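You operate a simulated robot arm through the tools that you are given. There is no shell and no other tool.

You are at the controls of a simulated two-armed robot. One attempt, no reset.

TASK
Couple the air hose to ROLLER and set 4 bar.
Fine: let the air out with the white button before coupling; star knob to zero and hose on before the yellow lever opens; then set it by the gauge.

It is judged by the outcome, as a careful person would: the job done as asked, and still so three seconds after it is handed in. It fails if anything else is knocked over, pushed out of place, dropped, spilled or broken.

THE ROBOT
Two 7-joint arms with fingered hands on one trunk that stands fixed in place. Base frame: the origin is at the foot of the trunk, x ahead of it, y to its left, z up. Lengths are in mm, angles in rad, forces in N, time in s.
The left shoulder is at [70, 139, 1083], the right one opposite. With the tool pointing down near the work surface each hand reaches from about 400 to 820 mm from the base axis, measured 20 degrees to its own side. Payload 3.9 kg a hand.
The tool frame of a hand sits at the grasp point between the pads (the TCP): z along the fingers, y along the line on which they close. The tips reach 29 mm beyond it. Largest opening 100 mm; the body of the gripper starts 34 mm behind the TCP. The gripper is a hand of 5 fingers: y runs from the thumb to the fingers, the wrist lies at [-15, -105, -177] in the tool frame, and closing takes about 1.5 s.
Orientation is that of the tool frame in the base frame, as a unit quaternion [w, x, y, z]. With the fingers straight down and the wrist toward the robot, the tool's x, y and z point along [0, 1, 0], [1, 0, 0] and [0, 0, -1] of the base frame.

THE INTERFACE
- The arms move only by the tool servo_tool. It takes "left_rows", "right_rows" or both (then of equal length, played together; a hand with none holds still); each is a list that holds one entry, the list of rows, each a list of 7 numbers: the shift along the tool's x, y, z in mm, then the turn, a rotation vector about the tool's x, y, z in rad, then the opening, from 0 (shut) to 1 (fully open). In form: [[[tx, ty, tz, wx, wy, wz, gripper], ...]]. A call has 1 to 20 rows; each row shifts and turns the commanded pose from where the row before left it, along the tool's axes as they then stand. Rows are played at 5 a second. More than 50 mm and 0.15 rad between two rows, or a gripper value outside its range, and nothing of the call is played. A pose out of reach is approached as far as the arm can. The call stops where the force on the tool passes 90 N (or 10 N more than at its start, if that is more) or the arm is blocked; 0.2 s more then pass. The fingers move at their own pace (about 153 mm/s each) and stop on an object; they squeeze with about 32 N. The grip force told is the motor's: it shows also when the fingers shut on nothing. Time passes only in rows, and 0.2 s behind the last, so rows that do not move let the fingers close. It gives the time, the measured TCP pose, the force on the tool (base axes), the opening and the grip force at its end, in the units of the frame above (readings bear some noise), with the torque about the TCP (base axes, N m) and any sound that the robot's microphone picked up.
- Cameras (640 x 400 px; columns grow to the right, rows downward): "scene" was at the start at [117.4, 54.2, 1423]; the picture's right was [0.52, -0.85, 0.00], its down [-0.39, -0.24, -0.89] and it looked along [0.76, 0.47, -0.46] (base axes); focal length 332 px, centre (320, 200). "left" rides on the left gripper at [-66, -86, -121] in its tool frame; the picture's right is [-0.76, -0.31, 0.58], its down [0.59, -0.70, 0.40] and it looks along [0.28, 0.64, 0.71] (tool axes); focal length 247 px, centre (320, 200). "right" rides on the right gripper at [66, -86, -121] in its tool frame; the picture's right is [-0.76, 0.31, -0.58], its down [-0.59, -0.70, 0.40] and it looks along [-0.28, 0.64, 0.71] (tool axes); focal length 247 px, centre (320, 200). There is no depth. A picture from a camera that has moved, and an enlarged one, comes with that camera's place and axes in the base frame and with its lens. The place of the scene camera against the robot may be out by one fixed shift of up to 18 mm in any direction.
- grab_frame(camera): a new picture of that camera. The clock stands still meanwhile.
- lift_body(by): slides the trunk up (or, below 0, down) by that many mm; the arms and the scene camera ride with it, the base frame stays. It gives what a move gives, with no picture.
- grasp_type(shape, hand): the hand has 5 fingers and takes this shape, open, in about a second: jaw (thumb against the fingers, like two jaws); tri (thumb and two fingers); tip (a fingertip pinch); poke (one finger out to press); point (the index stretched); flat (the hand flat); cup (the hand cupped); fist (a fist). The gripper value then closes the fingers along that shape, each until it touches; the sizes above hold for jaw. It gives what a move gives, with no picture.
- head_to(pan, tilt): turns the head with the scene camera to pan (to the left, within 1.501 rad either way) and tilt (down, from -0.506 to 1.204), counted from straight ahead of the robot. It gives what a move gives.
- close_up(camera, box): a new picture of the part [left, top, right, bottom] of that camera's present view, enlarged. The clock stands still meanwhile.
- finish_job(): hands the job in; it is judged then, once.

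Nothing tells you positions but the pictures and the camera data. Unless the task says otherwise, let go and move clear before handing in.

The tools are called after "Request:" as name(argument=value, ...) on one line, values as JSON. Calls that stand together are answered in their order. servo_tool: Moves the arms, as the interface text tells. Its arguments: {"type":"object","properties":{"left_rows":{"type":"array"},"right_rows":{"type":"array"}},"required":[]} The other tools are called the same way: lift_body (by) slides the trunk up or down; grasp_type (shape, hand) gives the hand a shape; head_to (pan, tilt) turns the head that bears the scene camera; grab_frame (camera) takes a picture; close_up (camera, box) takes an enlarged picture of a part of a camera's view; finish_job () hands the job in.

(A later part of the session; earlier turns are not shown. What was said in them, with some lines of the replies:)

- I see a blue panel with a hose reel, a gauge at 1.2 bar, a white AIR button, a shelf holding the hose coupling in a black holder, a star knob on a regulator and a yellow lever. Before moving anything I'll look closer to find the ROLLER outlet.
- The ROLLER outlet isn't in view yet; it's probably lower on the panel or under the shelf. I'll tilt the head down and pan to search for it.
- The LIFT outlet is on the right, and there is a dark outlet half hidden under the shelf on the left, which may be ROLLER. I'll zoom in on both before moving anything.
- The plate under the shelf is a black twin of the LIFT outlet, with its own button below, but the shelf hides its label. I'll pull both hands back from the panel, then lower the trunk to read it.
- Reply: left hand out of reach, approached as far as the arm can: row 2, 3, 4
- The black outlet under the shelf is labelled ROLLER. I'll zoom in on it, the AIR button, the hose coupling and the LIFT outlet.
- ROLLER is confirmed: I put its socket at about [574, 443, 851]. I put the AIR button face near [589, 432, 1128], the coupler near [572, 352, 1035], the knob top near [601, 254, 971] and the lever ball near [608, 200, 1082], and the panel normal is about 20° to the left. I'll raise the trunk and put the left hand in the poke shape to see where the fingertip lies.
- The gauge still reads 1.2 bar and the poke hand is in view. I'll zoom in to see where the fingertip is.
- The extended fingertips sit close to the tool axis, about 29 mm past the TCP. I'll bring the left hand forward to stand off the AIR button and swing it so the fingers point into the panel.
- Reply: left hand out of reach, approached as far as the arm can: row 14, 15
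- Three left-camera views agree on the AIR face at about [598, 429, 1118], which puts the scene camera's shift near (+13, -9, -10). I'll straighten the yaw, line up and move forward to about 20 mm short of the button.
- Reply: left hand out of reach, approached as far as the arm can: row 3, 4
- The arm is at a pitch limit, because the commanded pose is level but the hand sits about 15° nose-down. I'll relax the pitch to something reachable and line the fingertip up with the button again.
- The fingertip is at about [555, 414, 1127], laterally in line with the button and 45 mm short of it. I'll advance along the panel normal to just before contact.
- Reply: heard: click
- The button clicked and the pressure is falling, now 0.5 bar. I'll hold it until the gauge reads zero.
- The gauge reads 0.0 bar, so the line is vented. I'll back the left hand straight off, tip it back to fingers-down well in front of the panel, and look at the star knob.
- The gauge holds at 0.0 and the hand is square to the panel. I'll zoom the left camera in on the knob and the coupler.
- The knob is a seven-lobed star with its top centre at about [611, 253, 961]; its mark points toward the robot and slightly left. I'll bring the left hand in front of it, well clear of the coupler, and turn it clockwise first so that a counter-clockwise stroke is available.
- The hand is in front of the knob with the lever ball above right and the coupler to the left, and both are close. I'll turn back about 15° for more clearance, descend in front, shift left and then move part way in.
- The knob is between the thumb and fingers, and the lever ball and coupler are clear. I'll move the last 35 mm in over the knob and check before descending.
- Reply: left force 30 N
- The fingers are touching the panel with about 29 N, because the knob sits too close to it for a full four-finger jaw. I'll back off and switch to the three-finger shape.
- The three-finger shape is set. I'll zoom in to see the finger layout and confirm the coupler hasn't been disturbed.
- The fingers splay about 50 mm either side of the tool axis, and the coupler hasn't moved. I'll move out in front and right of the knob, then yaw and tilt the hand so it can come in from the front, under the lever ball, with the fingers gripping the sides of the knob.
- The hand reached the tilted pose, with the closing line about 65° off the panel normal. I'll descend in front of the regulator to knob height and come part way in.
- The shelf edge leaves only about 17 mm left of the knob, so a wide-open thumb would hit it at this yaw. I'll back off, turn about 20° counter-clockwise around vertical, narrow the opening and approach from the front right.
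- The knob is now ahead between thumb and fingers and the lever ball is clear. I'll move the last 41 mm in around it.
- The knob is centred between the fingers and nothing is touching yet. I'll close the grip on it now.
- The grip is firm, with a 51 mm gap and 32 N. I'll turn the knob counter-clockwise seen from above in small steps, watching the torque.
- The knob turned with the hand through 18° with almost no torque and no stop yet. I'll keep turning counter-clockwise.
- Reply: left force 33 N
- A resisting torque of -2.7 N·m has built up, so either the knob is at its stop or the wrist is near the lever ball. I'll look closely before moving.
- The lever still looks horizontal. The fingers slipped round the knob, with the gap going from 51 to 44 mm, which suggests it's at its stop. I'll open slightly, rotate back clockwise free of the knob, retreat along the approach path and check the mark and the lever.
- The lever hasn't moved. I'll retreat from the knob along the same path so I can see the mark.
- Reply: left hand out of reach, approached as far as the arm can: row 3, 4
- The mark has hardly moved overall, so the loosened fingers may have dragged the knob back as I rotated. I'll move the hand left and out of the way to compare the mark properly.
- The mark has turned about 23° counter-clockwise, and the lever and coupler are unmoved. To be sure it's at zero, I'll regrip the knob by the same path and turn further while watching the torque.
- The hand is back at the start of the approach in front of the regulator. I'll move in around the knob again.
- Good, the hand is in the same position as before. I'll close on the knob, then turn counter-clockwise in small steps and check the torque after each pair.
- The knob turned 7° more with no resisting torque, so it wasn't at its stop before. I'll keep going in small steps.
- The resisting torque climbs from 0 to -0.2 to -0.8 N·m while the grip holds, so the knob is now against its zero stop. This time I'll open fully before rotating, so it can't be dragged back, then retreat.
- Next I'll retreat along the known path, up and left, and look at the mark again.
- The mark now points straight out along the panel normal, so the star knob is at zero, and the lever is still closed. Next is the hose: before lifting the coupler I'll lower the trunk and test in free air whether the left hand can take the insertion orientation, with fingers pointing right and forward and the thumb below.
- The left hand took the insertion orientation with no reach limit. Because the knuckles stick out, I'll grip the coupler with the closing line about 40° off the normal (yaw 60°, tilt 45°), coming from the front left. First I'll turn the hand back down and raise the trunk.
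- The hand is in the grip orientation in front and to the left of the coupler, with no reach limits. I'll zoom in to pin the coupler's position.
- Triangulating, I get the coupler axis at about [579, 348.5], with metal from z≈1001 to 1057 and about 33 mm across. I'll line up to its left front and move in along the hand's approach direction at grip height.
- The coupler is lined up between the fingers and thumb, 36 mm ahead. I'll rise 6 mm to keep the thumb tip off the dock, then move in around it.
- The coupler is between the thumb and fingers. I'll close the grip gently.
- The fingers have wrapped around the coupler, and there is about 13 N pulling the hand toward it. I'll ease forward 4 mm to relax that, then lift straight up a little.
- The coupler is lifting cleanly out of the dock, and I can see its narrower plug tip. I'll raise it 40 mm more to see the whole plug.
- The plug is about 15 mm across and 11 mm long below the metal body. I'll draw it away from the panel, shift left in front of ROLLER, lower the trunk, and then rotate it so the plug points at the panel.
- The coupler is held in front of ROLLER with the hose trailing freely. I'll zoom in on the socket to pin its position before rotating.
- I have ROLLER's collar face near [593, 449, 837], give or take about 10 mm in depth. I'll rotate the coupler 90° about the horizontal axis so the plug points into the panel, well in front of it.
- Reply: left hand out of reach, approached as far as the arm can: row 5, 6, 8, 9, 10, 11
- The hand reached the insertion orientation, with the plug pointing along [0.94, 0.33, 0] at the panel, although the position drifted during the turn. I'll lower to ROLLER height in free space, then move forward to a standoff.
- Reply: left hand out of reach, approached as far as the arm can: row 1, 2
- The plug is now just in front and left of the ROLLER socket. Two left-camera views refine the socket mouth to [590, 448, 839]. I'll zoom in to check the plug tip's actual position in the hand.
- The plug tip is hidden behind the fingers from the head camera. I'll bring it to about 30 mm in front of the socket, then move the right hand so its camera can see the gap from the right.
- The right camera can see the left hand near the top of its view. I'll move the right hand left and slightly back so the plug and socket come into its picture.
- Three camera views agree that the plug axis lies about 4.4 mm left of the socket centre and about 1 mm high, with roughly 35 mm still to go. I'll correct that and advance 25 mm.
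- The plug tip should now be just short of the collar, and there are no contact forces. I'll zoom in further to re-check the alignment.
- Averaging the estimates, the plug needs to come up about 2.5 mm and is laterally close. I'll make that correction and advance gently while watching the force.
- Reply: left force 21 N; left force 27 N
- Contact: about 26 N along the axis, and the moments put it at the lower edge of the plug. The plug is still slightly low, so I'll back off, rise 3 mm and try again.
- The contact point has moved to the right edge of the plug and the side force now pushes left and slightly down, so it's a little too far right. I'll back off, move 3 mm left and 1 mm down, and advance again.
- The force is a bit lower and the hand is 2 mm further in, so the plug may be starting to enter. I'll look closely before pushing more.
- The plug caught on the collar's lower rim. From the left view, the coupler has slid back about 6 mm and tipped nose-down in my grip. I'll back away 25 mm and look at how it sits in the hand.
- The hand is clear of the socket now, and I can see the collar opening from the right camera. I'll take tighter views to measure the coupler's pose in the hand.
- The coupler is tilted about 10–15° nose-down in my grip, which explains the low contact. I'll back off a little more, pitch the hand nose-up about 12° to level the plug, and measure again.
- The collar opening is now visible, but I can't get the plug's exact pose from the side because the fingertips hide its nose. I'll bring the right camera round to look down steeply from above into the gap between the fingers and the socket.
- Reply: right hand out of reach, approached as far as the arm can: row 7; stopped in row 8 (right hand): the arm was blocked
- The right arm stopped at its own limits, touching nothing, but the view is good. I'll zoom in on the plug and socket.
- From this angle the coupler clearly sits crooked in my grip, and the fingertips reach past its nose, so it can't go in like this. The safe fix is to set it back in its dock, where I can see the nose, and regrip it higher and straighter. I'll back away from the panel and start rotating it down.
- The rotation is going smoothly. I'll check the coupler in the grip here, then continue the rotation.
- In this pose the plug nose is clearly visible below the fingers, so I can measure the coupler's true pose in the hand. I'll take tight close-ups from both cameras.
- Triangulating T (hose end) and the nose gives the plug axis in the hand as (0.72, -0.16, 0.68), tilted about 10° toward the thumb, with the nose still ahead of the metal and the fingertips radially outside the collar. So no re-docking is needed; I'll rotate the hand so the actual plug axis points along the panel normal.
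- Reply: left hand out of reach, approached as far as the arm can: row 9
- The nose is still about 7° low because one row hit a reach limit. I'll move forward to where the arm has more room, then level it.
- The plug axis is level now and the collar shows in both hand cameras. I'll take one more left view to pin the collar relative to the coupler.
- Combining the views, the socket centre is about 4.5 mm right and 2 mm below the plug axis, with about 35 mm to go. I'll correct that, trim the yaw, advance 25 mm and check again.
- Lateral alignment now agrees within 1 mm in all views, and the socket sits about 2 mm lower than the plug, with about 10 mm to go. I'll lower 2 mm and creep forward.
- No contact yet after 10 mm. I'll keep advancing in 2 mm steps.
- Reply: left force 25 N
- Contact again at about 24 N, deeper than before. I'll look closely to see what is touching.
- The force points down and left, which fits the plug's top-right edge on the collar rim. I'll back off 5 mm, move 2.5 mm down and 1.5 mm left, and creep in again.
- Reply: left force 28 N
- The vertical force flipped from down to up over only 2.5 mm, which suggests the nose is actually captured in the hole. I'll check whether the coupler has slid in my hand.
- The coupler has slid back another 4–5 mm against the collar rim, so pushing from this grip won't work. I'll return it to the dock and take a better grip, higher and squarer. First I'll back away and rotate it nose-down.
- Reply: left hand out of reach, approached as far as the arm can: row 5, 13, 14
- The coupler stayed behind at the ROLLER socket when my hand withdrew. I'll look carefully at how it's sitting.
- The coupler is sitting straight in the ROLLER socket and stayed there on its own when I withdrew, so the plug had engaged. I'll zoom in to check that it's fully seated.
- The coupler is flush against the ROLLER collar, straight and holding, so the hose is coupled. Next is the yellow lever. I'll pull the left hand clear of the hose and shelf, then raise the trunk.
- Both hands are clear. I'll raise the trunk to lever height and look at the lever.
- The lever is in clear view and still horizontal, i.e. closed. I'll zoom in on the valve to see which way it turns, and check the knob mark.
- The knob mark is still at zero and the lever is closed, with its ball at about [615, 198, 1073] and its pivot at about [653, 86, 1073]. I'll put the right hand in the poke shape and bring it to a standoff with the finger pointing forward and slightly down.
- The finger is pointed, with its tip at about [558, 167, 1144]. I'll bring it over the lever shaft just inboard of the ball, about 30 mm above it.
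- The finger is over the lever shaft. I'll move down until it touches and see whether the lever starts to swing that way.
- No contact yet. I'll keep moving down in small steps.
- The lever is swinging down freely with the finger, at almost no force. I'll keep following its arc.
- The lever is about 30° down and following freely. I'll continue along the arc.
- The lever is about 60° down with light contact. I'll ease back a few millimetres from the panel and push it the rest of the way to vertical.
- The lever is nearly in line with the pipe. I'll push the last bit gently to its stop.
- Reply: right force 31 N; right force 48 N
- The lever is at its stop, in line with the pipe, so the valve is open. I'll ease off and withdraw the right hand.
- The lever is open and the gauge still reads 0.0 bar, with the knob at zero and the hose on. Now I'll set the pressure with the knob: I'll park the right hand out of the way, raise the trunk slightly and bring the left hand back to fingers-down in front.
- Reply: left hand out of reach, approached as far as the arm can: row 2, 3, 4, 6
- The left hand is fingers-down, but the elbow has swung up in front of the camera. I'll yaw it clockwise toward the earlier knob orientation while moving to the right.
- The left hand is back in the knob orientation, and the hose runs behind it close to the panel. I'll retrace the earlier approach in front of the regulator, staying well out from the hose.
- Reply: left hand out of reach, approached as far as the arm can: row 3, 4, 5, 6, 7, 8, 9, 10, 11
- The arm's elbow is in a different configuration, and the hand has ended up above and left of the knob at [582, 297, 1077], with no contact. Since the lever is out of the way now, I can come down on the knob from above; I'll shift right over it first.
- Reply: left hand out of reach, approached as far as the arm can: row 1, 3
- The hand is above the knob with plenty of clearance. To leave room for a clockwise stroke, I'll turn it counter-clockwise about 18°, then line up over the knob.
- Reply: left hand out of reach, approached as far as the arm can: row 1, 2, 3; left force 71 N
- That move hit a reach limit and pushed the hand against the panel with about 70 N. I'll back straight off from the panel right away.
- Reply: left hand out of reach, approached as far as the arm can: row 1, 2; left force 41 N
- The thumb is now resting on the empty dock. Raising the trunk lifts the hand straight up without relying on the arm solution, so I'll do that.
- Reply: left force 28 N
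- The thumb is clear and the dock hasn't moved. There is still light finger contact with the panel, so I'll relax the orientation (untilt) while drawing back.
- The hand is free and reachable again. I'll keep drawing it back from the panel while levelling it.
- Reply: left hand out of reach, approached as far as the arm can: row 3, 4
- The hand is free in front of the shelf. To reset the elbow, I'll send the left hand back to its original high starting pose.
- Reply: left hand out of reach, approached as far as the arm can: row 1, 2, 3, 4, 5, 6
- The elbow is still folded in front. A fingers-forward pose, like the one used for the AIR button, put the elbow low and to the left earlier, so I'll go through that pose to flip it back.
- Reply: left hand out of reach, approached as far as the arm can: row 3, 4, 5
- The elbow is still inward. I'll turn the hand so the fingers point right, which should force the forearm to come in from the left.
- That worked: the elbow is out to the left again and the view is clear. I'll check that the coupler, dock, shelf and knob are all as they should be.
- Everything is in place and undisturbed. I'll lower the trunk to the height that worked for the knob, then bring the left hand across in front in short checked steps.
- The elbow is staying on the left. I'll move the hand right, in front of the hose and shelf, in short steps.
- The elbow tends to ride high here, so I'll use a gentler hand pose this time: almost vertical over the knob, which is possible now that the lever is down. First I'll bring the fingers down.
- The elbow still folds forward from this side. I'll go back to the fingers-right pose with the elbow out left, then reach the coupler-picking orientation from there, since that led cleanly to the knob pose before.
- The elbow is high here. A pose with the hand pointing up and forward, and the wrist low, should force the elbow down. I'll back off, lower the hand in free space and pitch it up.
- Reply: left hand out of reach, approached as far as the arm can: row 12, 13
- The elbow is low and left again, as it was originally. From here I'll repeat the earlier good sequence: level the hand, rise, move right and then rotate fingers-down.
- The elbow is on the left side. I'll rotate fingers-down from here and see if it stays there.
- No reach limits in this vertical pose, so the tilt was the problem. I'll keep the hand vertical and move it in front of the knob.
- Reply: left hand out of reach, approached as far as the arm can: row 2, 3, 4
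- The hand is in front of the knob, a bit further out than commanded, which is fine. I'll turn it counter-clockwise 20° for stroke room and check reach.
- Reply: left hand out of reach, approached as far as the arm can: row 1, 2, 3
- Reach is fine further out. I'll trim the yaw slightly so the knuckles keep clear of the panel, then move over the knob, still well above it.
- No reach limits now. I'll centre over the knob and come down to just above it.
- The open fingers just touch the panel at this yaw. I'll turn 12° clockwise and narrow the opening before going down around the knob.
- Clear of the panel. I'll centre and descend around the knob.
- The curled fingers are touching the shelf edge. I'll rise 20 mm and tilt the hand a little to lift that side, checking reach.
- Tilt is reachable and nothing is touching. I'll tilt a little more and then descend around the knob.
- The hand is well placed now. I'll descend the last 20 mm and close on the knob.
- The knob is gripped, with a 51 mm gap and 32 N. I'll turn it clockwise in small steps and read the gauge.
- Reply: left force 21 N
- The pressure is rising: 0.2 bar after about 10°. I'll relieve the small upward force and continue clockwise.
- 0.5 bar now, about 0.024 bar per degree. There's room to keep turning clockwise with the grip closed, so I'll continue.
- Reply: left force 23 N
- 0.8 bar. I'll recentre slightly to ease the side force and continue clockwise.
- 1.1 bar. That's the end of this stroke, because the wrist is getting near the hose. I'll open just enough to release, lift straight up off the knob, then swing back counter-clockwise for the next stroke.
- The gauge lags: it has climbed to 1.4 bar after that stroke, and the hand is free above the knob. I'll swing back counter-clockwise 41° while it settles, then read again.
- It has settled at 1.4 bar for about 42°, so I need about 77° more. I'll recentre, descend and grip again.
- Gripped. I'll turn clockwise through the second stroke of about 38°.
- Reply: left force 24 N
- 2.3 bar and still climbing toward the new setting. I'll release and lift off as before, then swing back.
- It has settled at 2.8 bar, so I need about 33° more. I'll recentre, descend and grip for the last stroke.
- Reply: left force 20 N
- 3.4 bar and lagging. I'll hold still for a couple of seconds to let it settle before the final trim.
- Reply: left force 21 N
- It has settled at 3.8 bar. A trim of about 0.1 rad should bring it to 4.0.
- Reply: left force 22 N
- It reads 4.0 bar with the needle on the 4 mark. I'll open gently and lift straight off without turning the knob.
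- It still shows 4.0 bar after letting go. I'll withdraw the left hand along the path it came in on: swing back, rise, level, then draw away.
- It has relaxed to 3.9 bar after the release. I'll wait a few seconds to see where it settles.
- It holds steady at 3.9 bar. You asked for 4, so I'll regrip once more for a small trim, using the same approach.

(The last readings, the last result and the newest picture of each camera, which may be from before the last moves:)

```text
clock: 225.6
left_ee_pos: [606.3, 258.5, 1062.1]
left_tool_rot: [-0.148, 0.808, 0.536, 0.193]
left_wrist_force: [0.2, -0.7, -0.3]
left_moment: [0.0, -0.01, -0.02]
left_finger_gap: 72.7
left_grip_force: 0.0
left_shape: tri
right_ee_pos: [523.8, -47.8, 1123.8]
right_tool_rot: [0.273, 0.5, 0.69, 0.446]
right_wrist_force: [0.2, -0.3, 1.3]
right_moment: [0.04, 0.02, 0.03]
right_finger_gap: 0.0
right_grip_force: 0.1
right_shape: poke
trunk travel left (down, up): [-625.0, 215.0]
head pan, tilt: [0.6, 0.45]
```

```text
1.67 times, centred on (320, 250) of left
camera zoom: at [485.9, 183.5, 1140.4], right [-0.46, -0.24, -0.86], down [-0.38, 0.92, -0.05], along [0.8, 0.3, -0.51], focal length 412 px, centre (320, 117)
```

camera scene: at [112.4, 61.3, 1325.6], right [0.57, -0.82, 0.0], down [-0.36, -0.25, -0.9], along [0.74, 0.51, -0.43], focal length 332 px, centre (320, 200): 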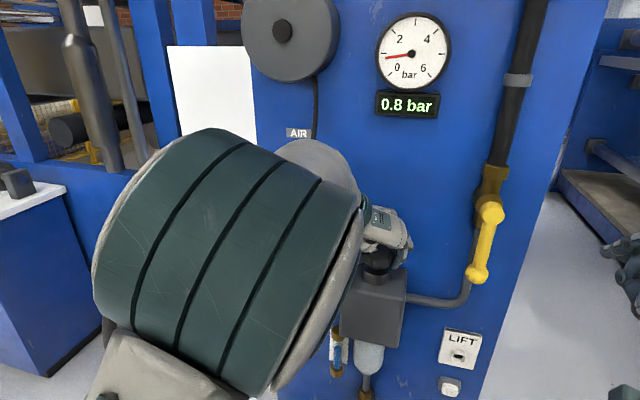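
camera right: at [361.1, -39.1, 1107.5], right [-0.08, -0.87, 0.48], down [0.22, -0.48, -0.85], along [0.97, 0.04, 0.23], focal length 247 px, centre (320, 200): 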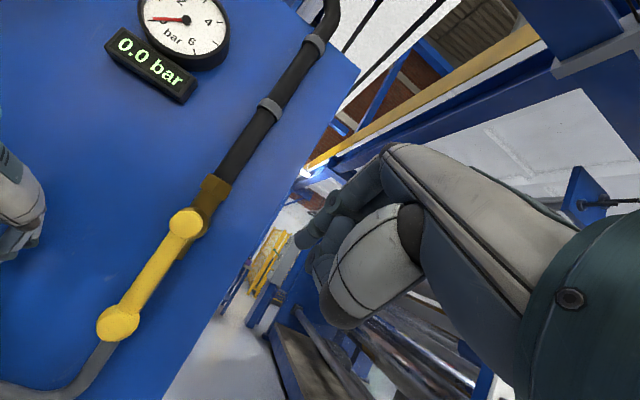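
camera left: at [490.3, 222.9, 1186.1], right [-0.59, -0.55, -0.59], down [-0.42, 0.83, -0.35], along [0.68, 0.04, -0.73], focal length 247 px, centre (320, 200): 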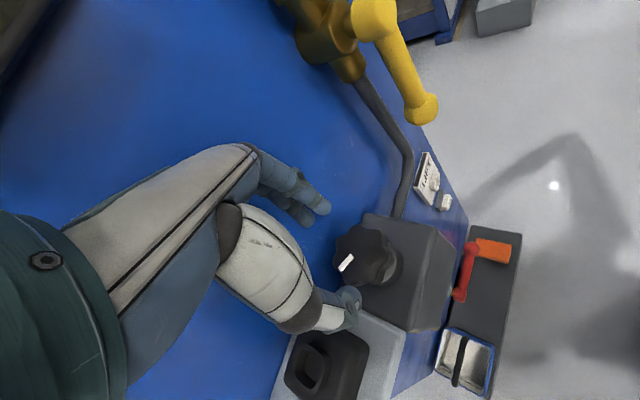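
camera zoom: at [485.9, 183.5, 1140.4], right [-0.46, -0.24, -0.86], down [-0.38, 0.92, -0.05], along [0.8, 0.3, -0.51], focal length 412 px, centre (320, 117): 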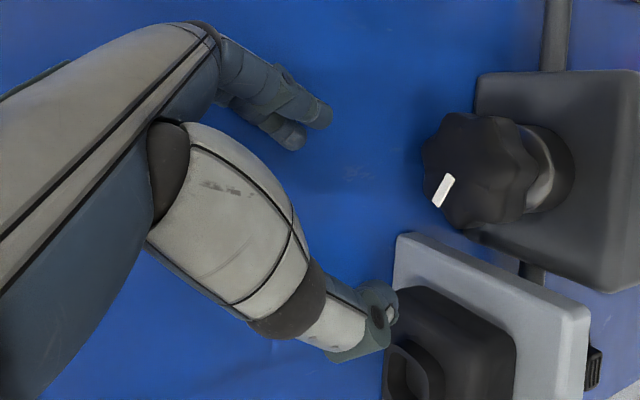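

Request:
servo_tool(left_rows=[[[-7, 7.9, -4.1, 0, 0, 0, 0.73], [-5.6, 0.4, 10.5, 0, 0, 0, 0.73], [-5.6, 0.4, 10.5, 0, 0, 0, 0.73], [-5.6, 0.4, 10.5, 0, 0, 0, 0.73], [-5.6, 0.4, 10.5, 0, 0, 0, 0.73], [0, 0, 0, 0, 0, 0, 0.73]]])

Request:
close_up(camera="left", box=[190, 130, 450, 370])

```text
clock: 227.0
left_ee_pos: [608.3, 244.4, 1015.5]
left_tool_rot: [-0.145, 0.809, 0.536, 0.194]
left_wrist_force: [-0.3, -0.2, -0.6]
left_moment: [0.01, 0.03, 0.04]
left_finger_gap: 73.1
left_grip_force: 0.1
left_shape: tri
right_ee_pos: [524.7, -48.5, 1122.1]
right_tool_rot: [0.273, 0.501, 0.69, 0.445]
right_wrist_force: [-0.4, -0.7, 0.4]
right_moment: [0.02, 0.0, -0.03]
right_finger_gap: 0.1
right_grip_force: 0.0
right_shape: poke
trunk travel left (down, up): [-625.0, 215.0]
head pan, tilt: [0.6, 0.45]
```

```text
1.67 times, centred on (320, 250) of left
camera zoom: at [489.8, 170.7, 1093.4], right [-0.46, -0.24, -0.86], down [-0.38, 0.92, -0.06], along [0.8, 0.3, -0.51], focal length 412 px, centre (320, 117)
```

zoom: 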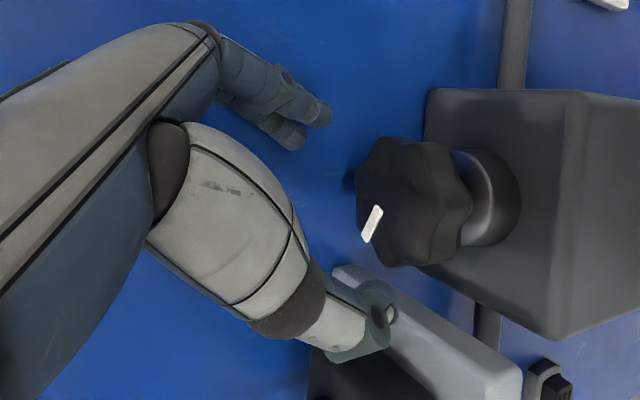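

Request:
servo_tool(left_rows=[[[4, -1, 2.2, 0, 0, 0, 0.73], [-5.1, 0.35, 9.5, 0, 0, 0, 0.73], [-5.1, 0.35, 9.5, 0, 0, 0, 0.73], [-5.1, 0.35, 9.5, 0, 0, 0, 0.73], [-5.1, 0.35, 9.5, 0, 0, 0, 0.73], [-5.1, 0.35, 9.5, 0, 0, 0, 0.73], [0, 0, 0, 0, 0, 0, 0.73]]])

Request:
close_up(camera="left", box=[190, 130, 450, 370])

Request:
close_up(camera="right", box=[90, 0, 250, 110])

```text
clock: 228.6
left_ee_pos: [611.3, 248.0, 968.2]
left_tool_rot: [-0.139, 0.809, 0.537, 0.197]
left_wrist_force: [-0.4, 0.1, 0.0]
left_moment: [0.0, 0.01, -0.02]
left_finger_gap: 72.7
left_grip_force: 0.0
left_shape: tri
right_ee_pos: [523.8, -50.5, 1124.1]
right_tool_rot: [0.274, 0.501, 0.69, 0.445]
right_wrist_force: [0.1, 0.3, 0.0]
right_moment: [0.02, 0.02, 0.01]
right_finger_gap: 0.0
right_grip_force: 0.1
right_shape: poke
trunk travel left (down, up): [-625.0, 215.0]
head pan, tilt: [0.6, 0.45]
```

```text
1.67 times, centred on (320, 250) of left
camera zoom: at [489.9, 175.9, 1045.9], right [-0.45, -0.25, -0.86], down [-0.38, 0.92, -0.07], along [0.81, 0.29, -0.51], focal length 412 px, centre (320, 117)
```

zoom: 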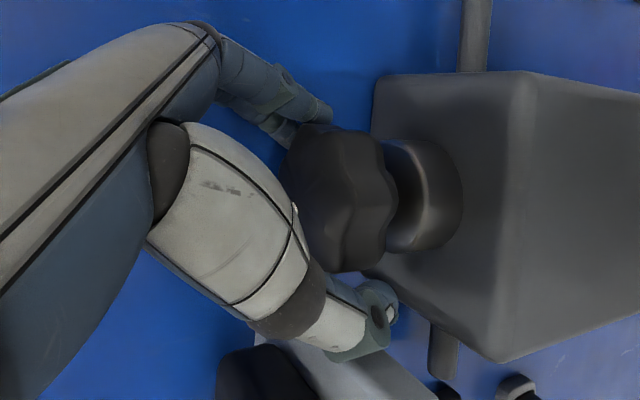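

```text
3.64 times, centred on (170, 55) of right
camera zoom: at [362.3, -37.4, 1107.0], right [-0.07, -0.87, 0.48], down [0.22, -0.49, -0.85], along [0.97, 0.04, 0.23], focal length 898 px, centre (866, 727)
```

zoom: 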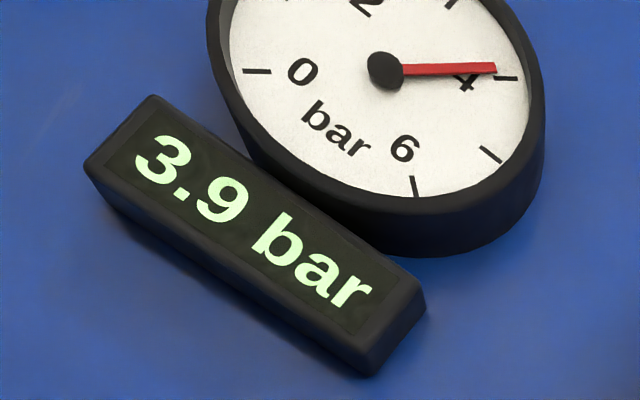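

I'm positioned around the knob. I'll grip it, then wait for the gauge to see whether gripping alone shifts the pressure.

Request:
servo_tool(left_rows=[[[0.4, -2.5, 7, 0, 0, 0, 0.73], [0, 0, 0, 0, 0, 0, 0.5], [0, 0, 0, 0, 0, 0, 0.3], [0, 0, 0, 0, 0, 0, 0], [0, 0, 0, 0, 0, 0, 0], [0, 0, 0, 0, 0, 0, 0], [0, 0, 0, 0, 0, 0, 0], [0, 0, 0, 0, 0, 0, 0], [0, 0, 0, 0, 0, 0, 0], [0, 0, 0, 0, 0, 0, 0], [0, 0, 0, 0, 0, 0, 0], [0, 0, 0, 0, 0, 0, 0], [0, 0, 0, 0, 0, 0, 0], [0, 0, 0, 0, 0, 0, 0]]])

Request:
close_up(camera="right", box=[90, 0, 250, 110])

```text
clock: 231.6
left_ee_pos: [609.2, 253.6, 962.1]
left_tool_rot: [-0.142, 0.807, 0.538, 0.196]
left_wrist_force: [6.7, -7.7, 23.4]
left_moment: [-0.16, -0.53, -0.07]
left_finger_gap: 51.8
left_grip_force: 32.5
left_shape: tri
right_ee_pos: [521.8, -50.3, 1123.7]
right_tool_rot: [0.274, 0.501, 0.689, 0.447]
right_wrist_force: [-0.3, 0.8, 0.6]
right_moment: [-0.03, 0.02, 0.0]
right_finger_gap: 0.1
right_grip_force: 0.0
right_shape: poke
trunk travel left (down, up): [-625.0, 215.0]
head pan, tilt: [0.6, 0.45]
```

```text
3.64 times, centred on (170, 55) of right
camera zoom: at [360.3, -40.0, 1107.7], right [-0.08, -0.87, 0.48], down [0.22, -0.48, -0.85], along [0.97, 0.04, 0.23], focal length 898 px, centre (866, 727)
```

zoom: 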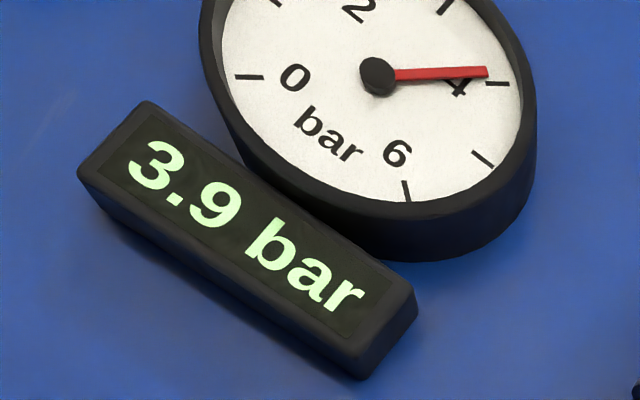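

Still 3.9 bar. I'll add a small clockwise trim and wait.

Request:
servo_tool(left_rows=[[[0, 0, -2, -0.0135, -0.0005, 0.0268, 0], [0, 0, 0, -0.0135, -0.0005, 0.0268, 0], [0, 0, 0, -0.009, -0.0003, 0.0179, 0], [0, 0, 0, 0, 0, 0, 0], [0, 0, 0, 0, 0, 0, 0], [0, 0, 0, 0, 0, 0, 0], [0, 0, 0, 0, 0, 0, 0], [0, 0, 0, 0, 0, 0, 0], [0, 0, 0, 0, 0, 0, 0], [0, 0, 0, 0, 0, 0, 0], [0, 0, 0, 0, 0, 0, 0], [0, 0, 0, 0, 0, 0, 0], [0, 0, 0, 0, 0, 0, 0], [0, 0, 0, 0, 0, 0, 0]]])

Request:
close_up(camera="right", box=[90, 0, 250, 110])

```text
clock: 234.6
left_ee_pos: [607.5, 254.0, 963.1]
left_tool_rot: [-0.134, 0.829, 0.506, 0.199]
left_wrist_force: [6.4, -7.2, 20.2]
left_moment: [-0.21, -0.53, -0.08]
left_finger_gap: 50.8
left_grip_force: 32.1
left_shape: tri
right_ee_pos: [522.3, -51.2, 1123.1]
right_tool_rot: [0.274, 0.501, 0.689, 0.446]
right_wrist_force: [-0.1, 0.0, 0.3]
right_moment: [-0.03, -0.01, 0.0]
right_finger_gap: 0.6
right_grip_force: 0.1
right_shape: poke
trunk travel left (down, up): [-625.0, 215.0]
head pan, tilt: [0.6, 0.45]
```

```text
3.64 times, centred on (170, 55) of right
camera zoom: at [360.9, -39.6, 1107.6], right [-0.08, -0.87, 0.48], down [0.22, -0.48, -0.85], along [0.97, 0.04, 0.23], focal length 898 px, centre (866, 727)
```

zoom: 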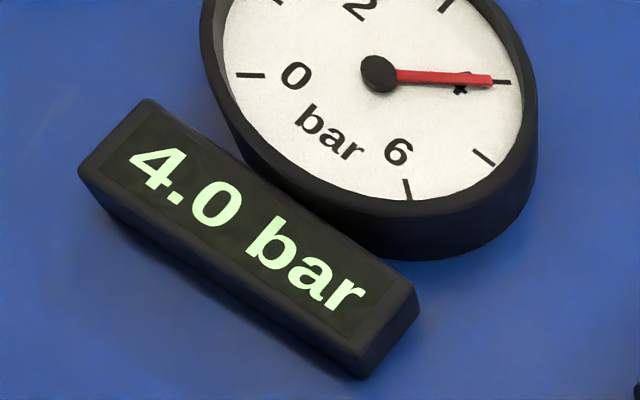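

4.0 bar with the needle on the mark. I'll add a touch more to allow for relaxation, then release slowly and check.

Request:
servo_tool(left_rows=[[[0, 0, 0, -0.009, -0.0003, 0.0179, 0], [0, 0, 0, 0, 0, 0, 0], [0, 0, 0, 0, 0, 0, 0], [0, 0, 0, 0, 0, 0, 0], [0, 0, 0, 0, 0, 0, 0.52], [0, 0, 0, 0, 0, 0, 0.56], [0, 0, 0, 0, 0, 0, 0.62], [0, 0, 0, 0, 0, 0, 0.68], [0, 0, 0, 0, 0, 0, 0.7], [0, 0, 0, 0, 0, 0, 0.7], [0, 0, 0, 0, 0, 0, 0.7], [0, 0, 0, 0, 0, 0, 0.7], [0, 0, 0, 0, 0, 0, 0.7], [0, 0, 0, 0, 0, 0, 0.7], [0, 0, 0, 0, 0, 0, 0.7], [0, 0, 0, 0, 0, 0, 0.7], [0, 0, 0, 0, 0, 0, 0.7]]])

Request:
close_up(camera="right", box=[90, 0, 250, 110])

Request:
close_up(camera="left", box=[190, 130, 450, 370])

```text
clock: 238.2
left_ee_pos: [609.8, 255.2, 958.5]
left_tool_rot: [-0.133, 0.835, 0.497, 0.195]
left_wrist_force: [-0.4, -0.4, 0.7]
left_moment: [-0.02, 0.01, -0.05]
left_finger_gap: 69.7
left_grip_force: 0.0
left_shape: tri
right_ee_pos: [524.0, -49.5, 1122.6]
right_tool_rot: [0.274, 0.501, 0.69, 0.445]
right_wrist_force: [0.1, -0.1, 0.5]
right_moment: [-0.04, -0.02, -0.01]
right_finger_gap: 0.0
right_grip_force: 0.0
right_shape: poke
trunk travel left (down, up): [-625.0, 215.0]
head pan, tilt: [0.6, 0.45]
```

```text
3.64 times, centred on (170, 55) of right
camera zoom: at [362.3, -37.4, 1107.0], right [-0.07, -0.87, 0.48], down [0.22, -0.49, -0.85], along [0.97, 0.04, 0.23], focal length 898 px, centre (866, 727)
```

zoom: 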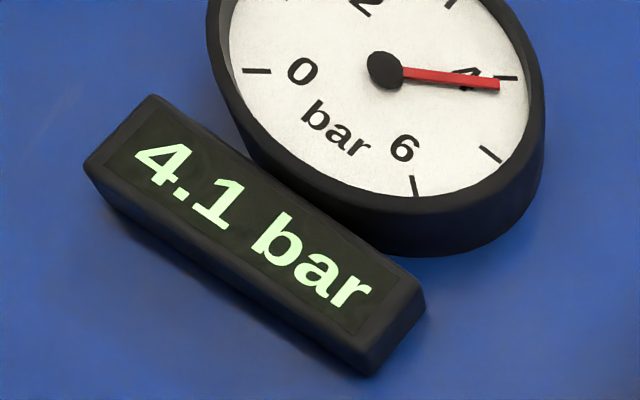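

```text
1.67 times, centred on (320, 250) of left
camera zoom: at [482.9, 194.5, 1036.3], right [-0.48, -0.2, -0.85], down [-0.29, 0.96, -0.06], along [0.83, 0.21, -0.52], focal length 412 px, centre (320, 117)
```

zoom: 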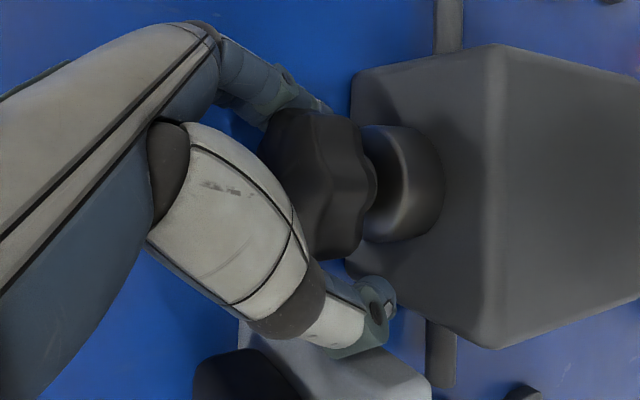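

It released to 4.1 bar this time. The hand is still around the knob, so I'll regrip, ease back a hair counter-clockwise and release again.

Request:
servo_tool(left_rows=[[[0, 0, 0, 0, 0, 0, 0.5], [0, 0, 0, 0, 0, 0, 0.3], [0, 0, 0, 0, 0, 0, 0], [0, 0, 0, 0, 0, 0, 0], [0, 0, 0, 0, 0, 0, 0], [0, 0, 0, 0, 0, 0, 0], [0, 0, 0, 0, 0, 0, 0], [0, 0, 0, 0, 0, 0, 0], [0, 0, 0, 0, 0, 0, 0], [0, 0, 0, 0, 0, 0, 0], [0, 0, 0, 0, 0, 0, 0], [0, 0, 0, 0, 0, 0, 0]]])

Request:
close_up(camera="right", box=[90, 0, 250, 110])

```text
clock: 240.8
left_ee_pos: [610.2, 255.9, 955.9]
left_tool_rot: [-0.133, 0.836, 0.496, 0.195]
left_wrist_force: [3.5, -2.6, -3.3]
left_moment: [-0.02, 0.0, -0.04]
left_finger_gap: 48.3
left_grip_force: 32.2
left_shape: tri
right_ee_pos: [524.7, -51.0, 1123.9]
right_tool_rot: [0.273, 0.501, 0.69, 0.445]
right_wrist_force: [-0.8, 0.1, 1.0]
right_moment: [-0.01, -0.01, 0.01]
right_finger_gap: 0.1
right_grip_force: 0.1
right_shape: poke
trunk travel left (down, up): [-625.0, 215.0]
head pan, tilt: [0.6, 0.45]
```

```text
3.64 times, centred on (170, 55) of right
camera zoom: at [363.3, -37.5, 1106.7], right [-0.07, -0.87, 0.48], down [0.22, -0.49, -0.85], along [0.97, 0.04, 0.23], focal length 898 px, centre (866, 727)
```

zoom: 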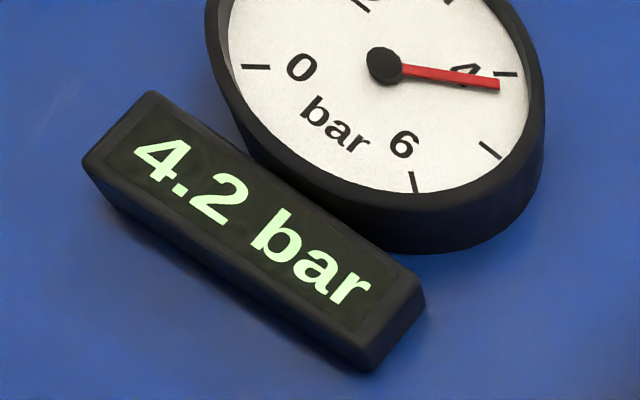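

With the grip well centred it reads 4.2. I'll turn back counter-clockwise about 5° and wait for it to settle.

Request:
servo_tool(left_rows=[[[0, 0, 0, 0.0195, -0.0012, -0.0378, 0], [0, 0, 0, 0.0195, -0.0012, -0.0378, 0], [0, 0, 0, 0, 0, 0, 0], [0, 0, 0, 0, 0, 0, 0], [0, 0, 0, 0, 0, 0, 0], [0, 0, 0, 0, 0, 0, 0], [0, 0, 0, 0, 0, 0, 0], [0, 0, 0, 0, 0, 0, 0], [0, 0, 0, 0, 0, 0, 0], [0, 0, 0, 0, 0, 0, 0], [0, 0, 0, 0, 0, 0, 0], [0, 0, 0, 0, 0, 0, 0], [0, 0, 0, 0, 0, 0, 0], [0, 0, 0, 0, 0, 0, 0], [0, 0, 0, 0, 0, 0, 0]]])

Request:
close_up(camera="right", box=[90, 0, 250, 110])

```text
clock: 244.0
left_ee_pos: [609.1, 255.9, 956.5]
left_tool_rot: [-0.141, 0.814, 0.531, 0.19]
left_wrist_force: [1.2, -1.7, -5.9]
left_moment: [0.0, 0.12, 0.0]
left_finger_gap: 47.6
left_grip_force: 31.3
left_shape: tri
right_ee_pos: [524.0, -49.5, 1122.2]
right_tool_rot: [0.274, 0.501, 0.69, 0.445]
right_wrist_force: [0.3, 1.1, -0.2]
right_moment: [0.0, -0.03, -0.01]
right_finger_gap: 0.2
right_grip_force: 0.0
right_shape: poke
trunk travel left (down, up): [-625.0, 215.0]
head pan, tilt: [0.6, 0.45]
```

```text
3.64 times, centred on (170, 55) of right
camera zoom: at [363.1, -37.2, 1106.7], right [-0.07, -0.87, 0.48], down [0.22, -0.49, -0.85], along [0.97, 0.04, 0.23], focal length 898 px, centre (866, 727)
```

zoom: 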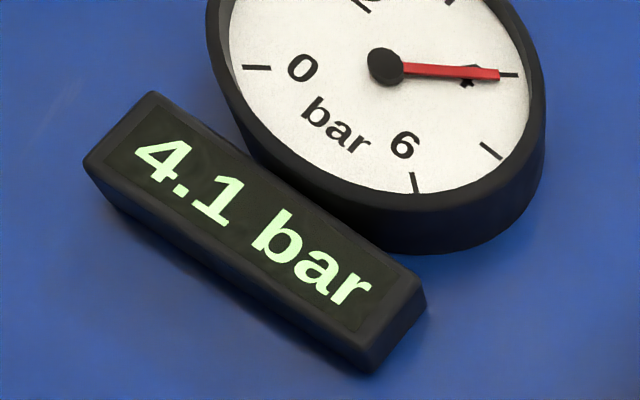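

It reads 4.1 with the needle almost on the mark. One more tiny step back, then wait.

Request:
servo_tool(left_rows=[[[0, 0, 0, 0.0115, -0.0007, -0.0223, 0], [0, 0, 0, 0, 0, 0, 0], [0, 0, 0, 0, 0, 0, 0], [0, 0, 0, 0, 0, 0, 0], [0, 0, 0, 0, 0, 0, 0], [0, 0, 0, 0, 0, 0, 0], [0, 0, 0, 0, 0, 0, 0], [0, 0, 0, 0, 0, 0, 0], [0, 0, 0, 0, 0, 0, 0], [0, 0, 0, 0, 0, 0, 0], [0, 0, 0, 0, 0, 0, 0], [0, 0, 0, 0, 0, 0, 0], [0, 0, 0, 0, 0, 0, 0], [0, 0, 0, 0, 0, 0, 0], [0, 0, 0, 0, 0, 0, 0]]])

Request:
close_up(camera="right", box=[90, 0, 250, 110])

```text
clock: 247.2
left_ee_pos: [611.0, 257.1, 957.9]
left_tool_rot: [-0.143, 0.807, 0.541, 0.188]
left_wrist_force: [2.5, -1.3, -3.4]
left_moment: [-0.03, 0.05, -0.02]
left_finger_gap: 47.6
left_grip_force: 31.9
left_shape: tri
right_ee_pos: [524.8, -48.8, 1122.9]
right_tool_rot: [0.274, 0.502, 0.689, 0.445]
right_wrist_force: [-0.1, 0.5, -0.1]
right_moment: [0.02, 0.02, -0.03]
right_finger_gap: 0.0
right_grip_force: 0.2
right_shape: poke
trunk travel left (down, up): [-625.0, 215.0]
head pan, tilt: [0.6, 0.45]
```

```text
3.64 times, centred on (170, 55) of right
camera zoom: at [363.2, -37.5, 1106.7], right [-0.07, -0.87, 0.48], down [0.22, -0.49, -0.85], along [0.97, 0.04, 0.23], focal length 898 px, centre (866, 727)
```

zoom: 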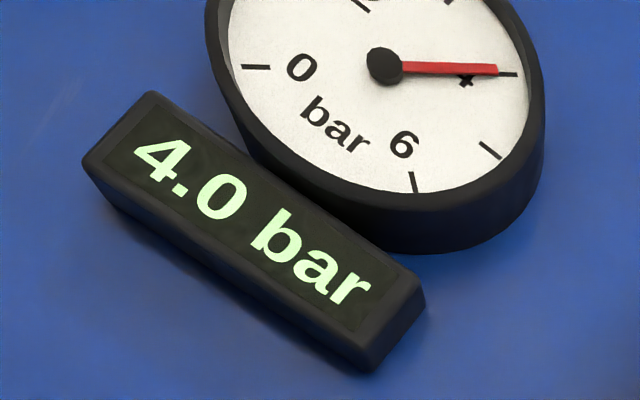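

4.0 bar, with almost no force or torque on the grip. I'll release gently and wait to confirm.

Request:
servo_tool(left_rows=[[[0, 0, 0, 0, 0, 0, 0.5], [0, 0, 0, 0, 0, 0, 0.55], [0, 0, 0, 0, 0, 0, 0.6], [0, 0, 0, 0, 0, 0, 0.66], [0, 0, 0, 0, 0, 0, 0.7], [0, 0, 0, 0, 0, 0, 0.7], [0, 0, 0, 0, 0, 0, 0.7], [0, 0, 0, 0, 0, 0, 0.7], [0, 0, 0, 0, 0, 0, 0.7], [0, 0, 0, 0, 0, 0, 0.7], [0, 0, 0, 0, 0, 0, 0.7], [0, 0, 0, 0, 0, 0, 0.7], [0, 0, 0, 0, 0, 0, 0.7], [0, 0, 0, 0, 0, 0, 0.7], [0, 0, 0, 0, 0, 0, 0.7], [0, 0, 0, 0, 0, 0, 0.7], [0, 0, 0, 0, 0, 0, 0.7]]])

Request:
close_up(camera="right", box=[90, 0, 250, 110])

Request:
close_up(camera="left", box=[190, 130, 450, 370])

```text
clock: 250.8
left_ee_pos: [608.6, 255.9, 956.4]
left_tool_rot: [-0.144, 0.807, 0.541, 0.188]
left_wrist_force: [0.4, 0.5, 0.0]
left_moment: [-0.03, -0.02, 0.02]
left_finger_gap: 70.0
left_grip_force: 0.1
left_shape: tri
right_ee_pos: [523.9, -48.8, 1122.8]
right_tool_rot: [0.274, 0.501, 0.689, 0.445]
right_wrist_force: [-0.1, -0.1, -0.4]
right_moment: [0.02, 0.0, -0.01]
right_finger_gap: 0.0
right_grip_force: 0.0
right_shape: poke
trunk travel left (down, up): [-625.0, 215.0]
head pan, tilt: [0.6, 0.45]
```

```text
3.64 times, centred on (170, 55) of right
camera zoom: at [362.4, -37.4, 1107.0], right [-0.07, -0.87, 0.48], down [0.22, -0.49, -0.85], along [0.97, 0.04, 0.23], focal length 898 px, centre (866, 727)
```

zoom: 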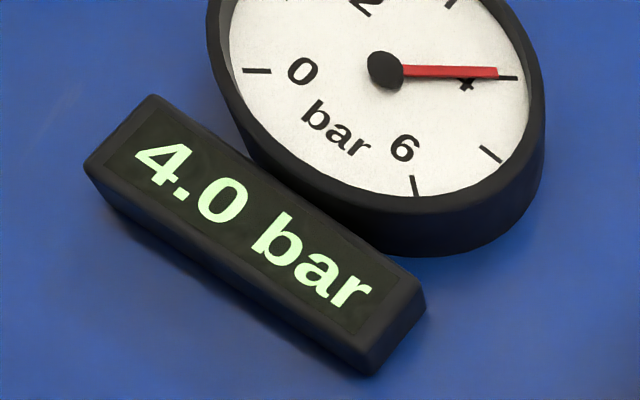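

```text
1.67 times, centred on (320, 250) of left
camera zoom: at [490.6, 180.7, 1036.1], right [-0.46, -0.26, -0.85], down [-0.39, 0.92, -0.07], along [0.8, 0.3, -0.52], focal length 412 px, centre (320, 117)
```

zoom: 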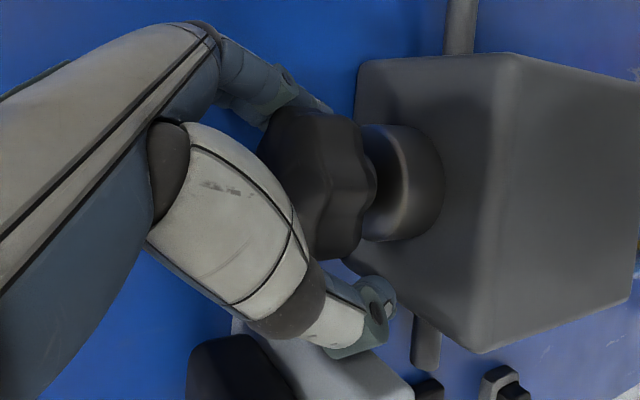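

4.0 bar holds with the fingers open. I'll centre the fingers around the knob so they don't brush it, then lift straight up.

Request:
servo_tool(left_rows=[[[0, 3, 0, 0, 0, 0, 0.71], [5.5, -0.35, -10.7, 0, 0, 0, 0.71], [5.5, -0.35, -10.7, 0, 0, 0, 0.71], [5.5, -0.35, -10.7, 0, 0, 0, 0.71], [5.5, -0.35, -10.7, 0, 0, 0, 0.71], [5.5, -0.35, -10.7, 0, 0, 0, 0.71], [5.5, -0.35, -10.7, 0, 0, 0, 0.6], [5.5, -0.35, -10.7, 0, 0, 0, 0.57], [0, 0, 0, 0, 0, 0, 0.57]]])

Request:
close_up(camera="right", box=[90, 0, 250, 110])

Request:
grab_frame(camera="left")

```text
clock: 252.8
left_ee_pos: [611.8, 252.5, 1040.2]
left_tool_rot: [-0.146, 0.807, 0.539, 0.19]
left_wrist_force: [0.3, -0.4, 0.2]
left_moment: [0.0, -0.01, 0.02]
left_finger_gap: 57.4
left_grip_force: 0.1
left_shape: tri
right_ee_pos: [525.4, -48.1, 1122.7]
right_tool_rot: [0.274, 0.501, 0.69, 0.445]
right_wrist_force: [0.3, 0.0, -0.3]
right_moment: [-0.03, -0.02, 0.01]
right_finger_gap: 0.0
right_grip_force: 0.0
right_shape: poke
trunk travel left (down, up): [-625.0, 215.0]
head pan, tilt: [0.6, 0.45]
```

```text
3.64 times, centred on (170, 55) of right
camera zoom: at [362.4, -37.3, 1107.0], right [-0.07, -0.87, 0.48], down [0.22, -0.49, -0.85], along [0.97, 0.04, 0.23], focal length 898 px, centre (866, 727)
```

zoom: 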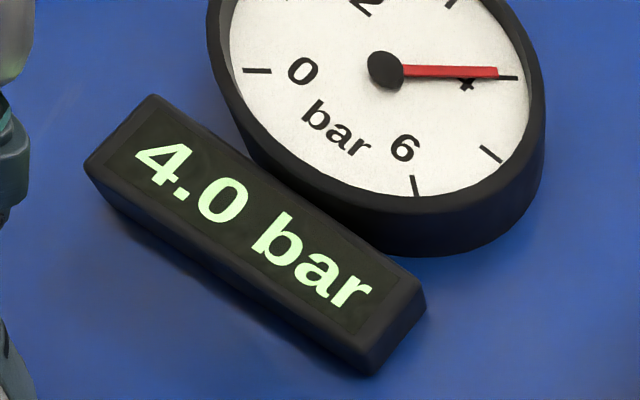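

```text
taken
camera left: at [492.1, 177.1, 1120.4], right [-0.46, -0.25, -0.85], down [-0.39, 0.92, -0.06], along [0.8, 0.3, -0.52], focal length 247 px, centre (320, 200)
```

left: 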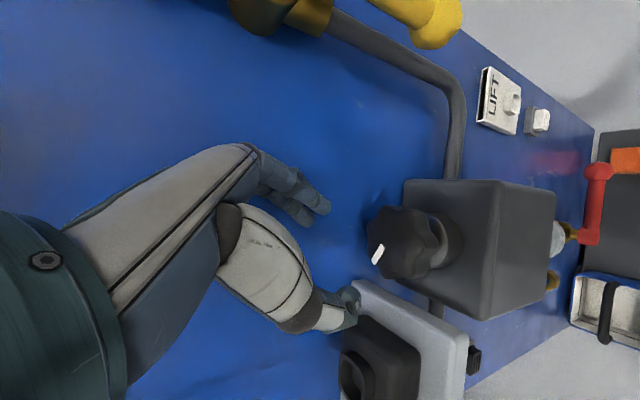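

The hand is off the knob and the gauge stays at 4.0. I'll level the hand and draw it away from the panel.

Request:
servo_tool(left_rows=[[[0, -5, 0, 0, -0.115, 0, 0.57], [0, -5, 0, 0, -0.115, 0, 0.57], [0, -5, 0, 0, -0.115, 0, 0.57], [0, -5, 0, 0, -0.115, 0, 0.57], [0, -10, -15, 0, 0, 0, 0.57], [0, -15, -10, 0, 0, 0, 0.57], [0, -15, 0, 0, 0, 0, 0.57], [0, -10, 0, 0, 0, 0, 0.57], [0, 0, 0, 0, 0, 0, 0.57]]])

Request:
grab_frame(camera="left")

Request:
grab_frame(camera="scene")

Request:
grab_frame(camera="right")

```text
clock: 254.8
left_ee_pos: [547.8, 278.3, 1067.6]
left_tool_rot: [-0.02, 0.828, 0.561, 0.001]
left_wrist_force: [-0.1, 0.3, -0.4]
left_moment: [0.02, 0.01, 0.0]
left_finger_gap: 57.5
left_grip_force: 0.1
left_shape: tri
right_ee_pos: [525.4, -48.6, 1123.0]
right_tool_rot: [0.274, 0.501, 0.69, 0.445]
right_wrist_force: [0.0, 0.9, 0.1]
right_moment: [0.02, -0.04, -0.03]
right_finger_gap: 0.0
right_grip_force: 0.1
right_shape: poke
trunk travel left (down, up): [-625.0, 215.0]
head pan, tilt: [0.6, 0.45]
```

```text
taken
camera left: at [448.1, 245.6, 1189.5], right [-0.58, -0.57, -0.58], down [-0.44, 0.82, -0.36], along [0.69, 0.05, -0.73], focal length 247 px, centre (320, 200)
```

left: 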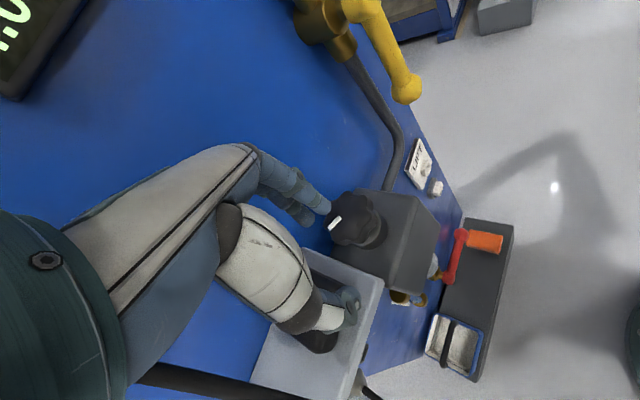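

```text
taken
camera scene: at [116.0, 58.5, 1325.4], right [0.56, -0.83, 0.0], down [-0.36, -0.25, -0.9], along [0.74, 0.51, -0.44], focal length 332 px, centre (320, 200)
```

scene: 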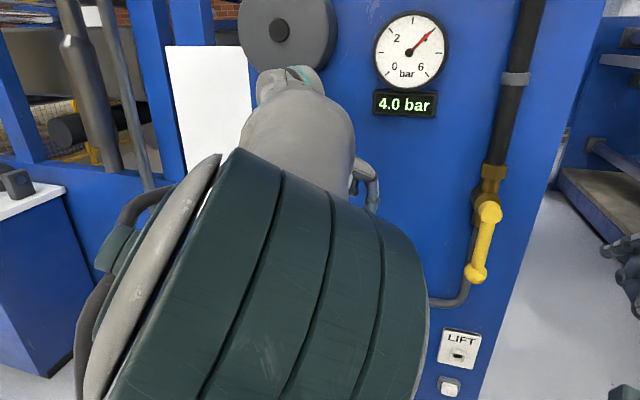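

```text
taken
camera right: at [362.9, -37.1, 1106.8], right [-0.07, -0.87, 0.48], down [0.22, -0.49, -0.85], along [0.97, 0.04, 0.23], focal length 247 px, centre (320, 200)
```

right: 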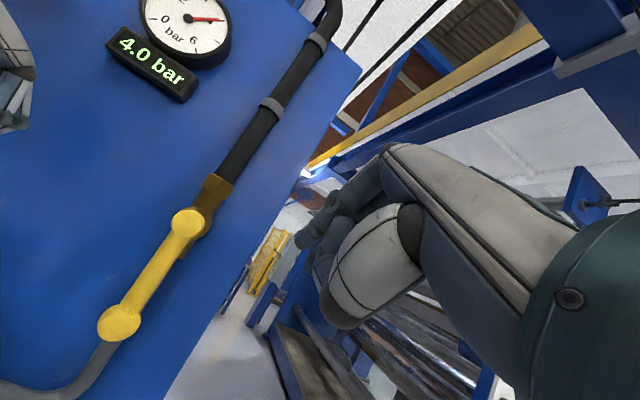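

Both hands are nearly clear and it reads 4.0 bar. I'll move the left hand a bit further away from the shelf and hose.

Request:
servo_tool(left_rows=[[[-12, -10, -10, 0, 0, 0, 0.57], [-12, -10, -10, 0, 0, 0, 0.57], [0, -5, -10, 0, 0, 0, 0.57], [0, 0, 0, 0, 0, 0, 0.57], [0, 0, 0, 0, 0, 0, 0.57]]])

Request:
grab_frame(camera="left")

Request:
close_up(camera="left", box=[230, 180, 470, 400])

Request:
close_up(camera="right", box=[90, 0, 250, 110])

```text
clock: 256.0
left_ee_pos: [517.4, 260.2, 1100.2]
left_tool_rot: [-0.021, 0.831, 0.556, 0.005]
left_wrist_force: [-0.2, -0.4, -0.1]
left_moment: [-0.01, 0.02, -0.03]
left_finger_gap: 57.1
left_grip_force: 0.0
left_shape: tri
right_ee_pos: [524.0, -49.4, 1124.1]
right_tool_rot: [0.273, 0.501, 0.69, 0.445]
right_wrist_force: [0.4, -0.1, 0.0]
right_moment: [0.0, 0.02, -0.03]
right_finger_gap: 0.0
right_grip_force: 0.0
right_shape: poke
trunk travel left (down, up): [-625.0, 215.0]
head pan, tilt: [0.6, 0.45]
```

```text
taken
camera left: at [416.1, 226.3, 1221.3], right [-0.58, -0.56, -0.59], down [-0.43, 0.83, -0.36], along [0.69, 0.05, -0.72], focal length 247 px, centre (320, 200)
```

left: 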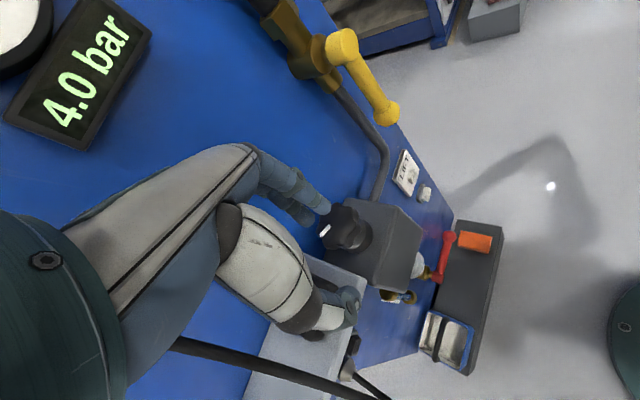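

```text
1.82 times, centred on (350, 290) of left
camera zoom: at [416.1, 226.3, 1221.3], right [-0.58, -0.56, -0.59], down [-0.43, 0.83, -0.36], along [0.69, 0.05, -0.72], focal length 449 px, centre (266, 36)
```

zoom: 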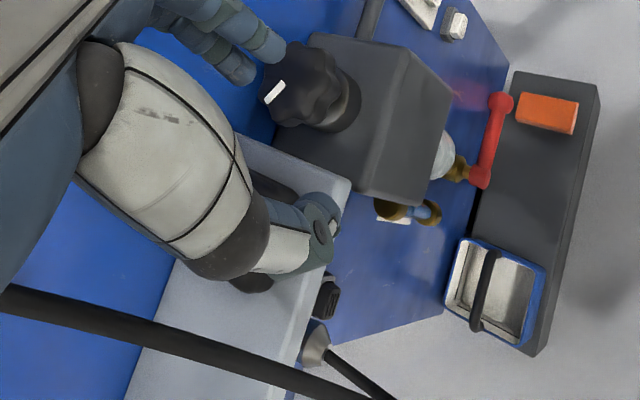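

```text
3.64 times, centred on (170, 55) of right
camera zoom: at [362.3, -37.3, 1107.0], right [-0.07, -0.87, 0.48], down [0.22, -0.49, -0.85], along [0.97, 0.04, 0.23], focal length 898 px, centre (866, 727)
```

zoom: 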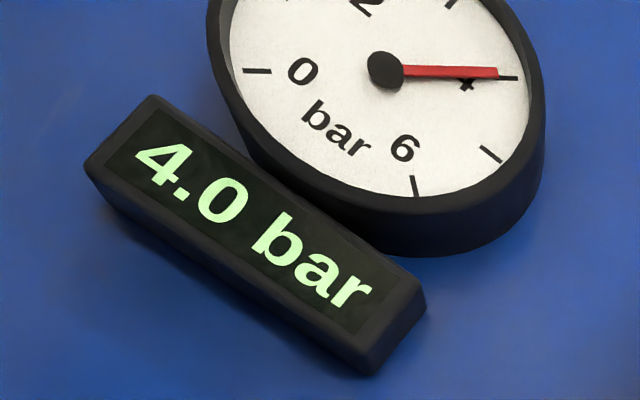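

The gauge has read a steady 4.0 bar since I let go. The coupler is seated in ROLLER, the lever is open, both hands are clear, and the tray, bucket, sponge and dock are undisturbed. I'm handing the job in.

Request:
finish_job()

```text
The job is handed in.
```

The air hose is coupled to ROLLER and the gauge reads a steady 4.0 bar, so I've handed the job in. I don't have the verdict yet.

- **Order:** I vented the line to 0.0 bar with the white AIR button, turned the star knob to its zero stop, plugged the hose into ROLLER, opened the yellow lever, then set the pressure by the gauge.
- **Coupling:** it took several tries. My first grip let the coupler slip and tilt. It was seated when I found it, after my hand drew back without it. It sits flush and straight in the collar and has held under pressure, but I didn't feel or hear it lock.
- **Contact:** my left hand briefly pressed the panel with about 70 N, and its thumb rested on the empty coupler dock. I saw no movement or damage to either.
- **Pressure:** the first release settled at 3.9 bar, so I regripped and trimmed it. It has stayed at 4.0 since I let go.

Both hands are clear. The tray, bucket and sponge looked undisturbed at the end.
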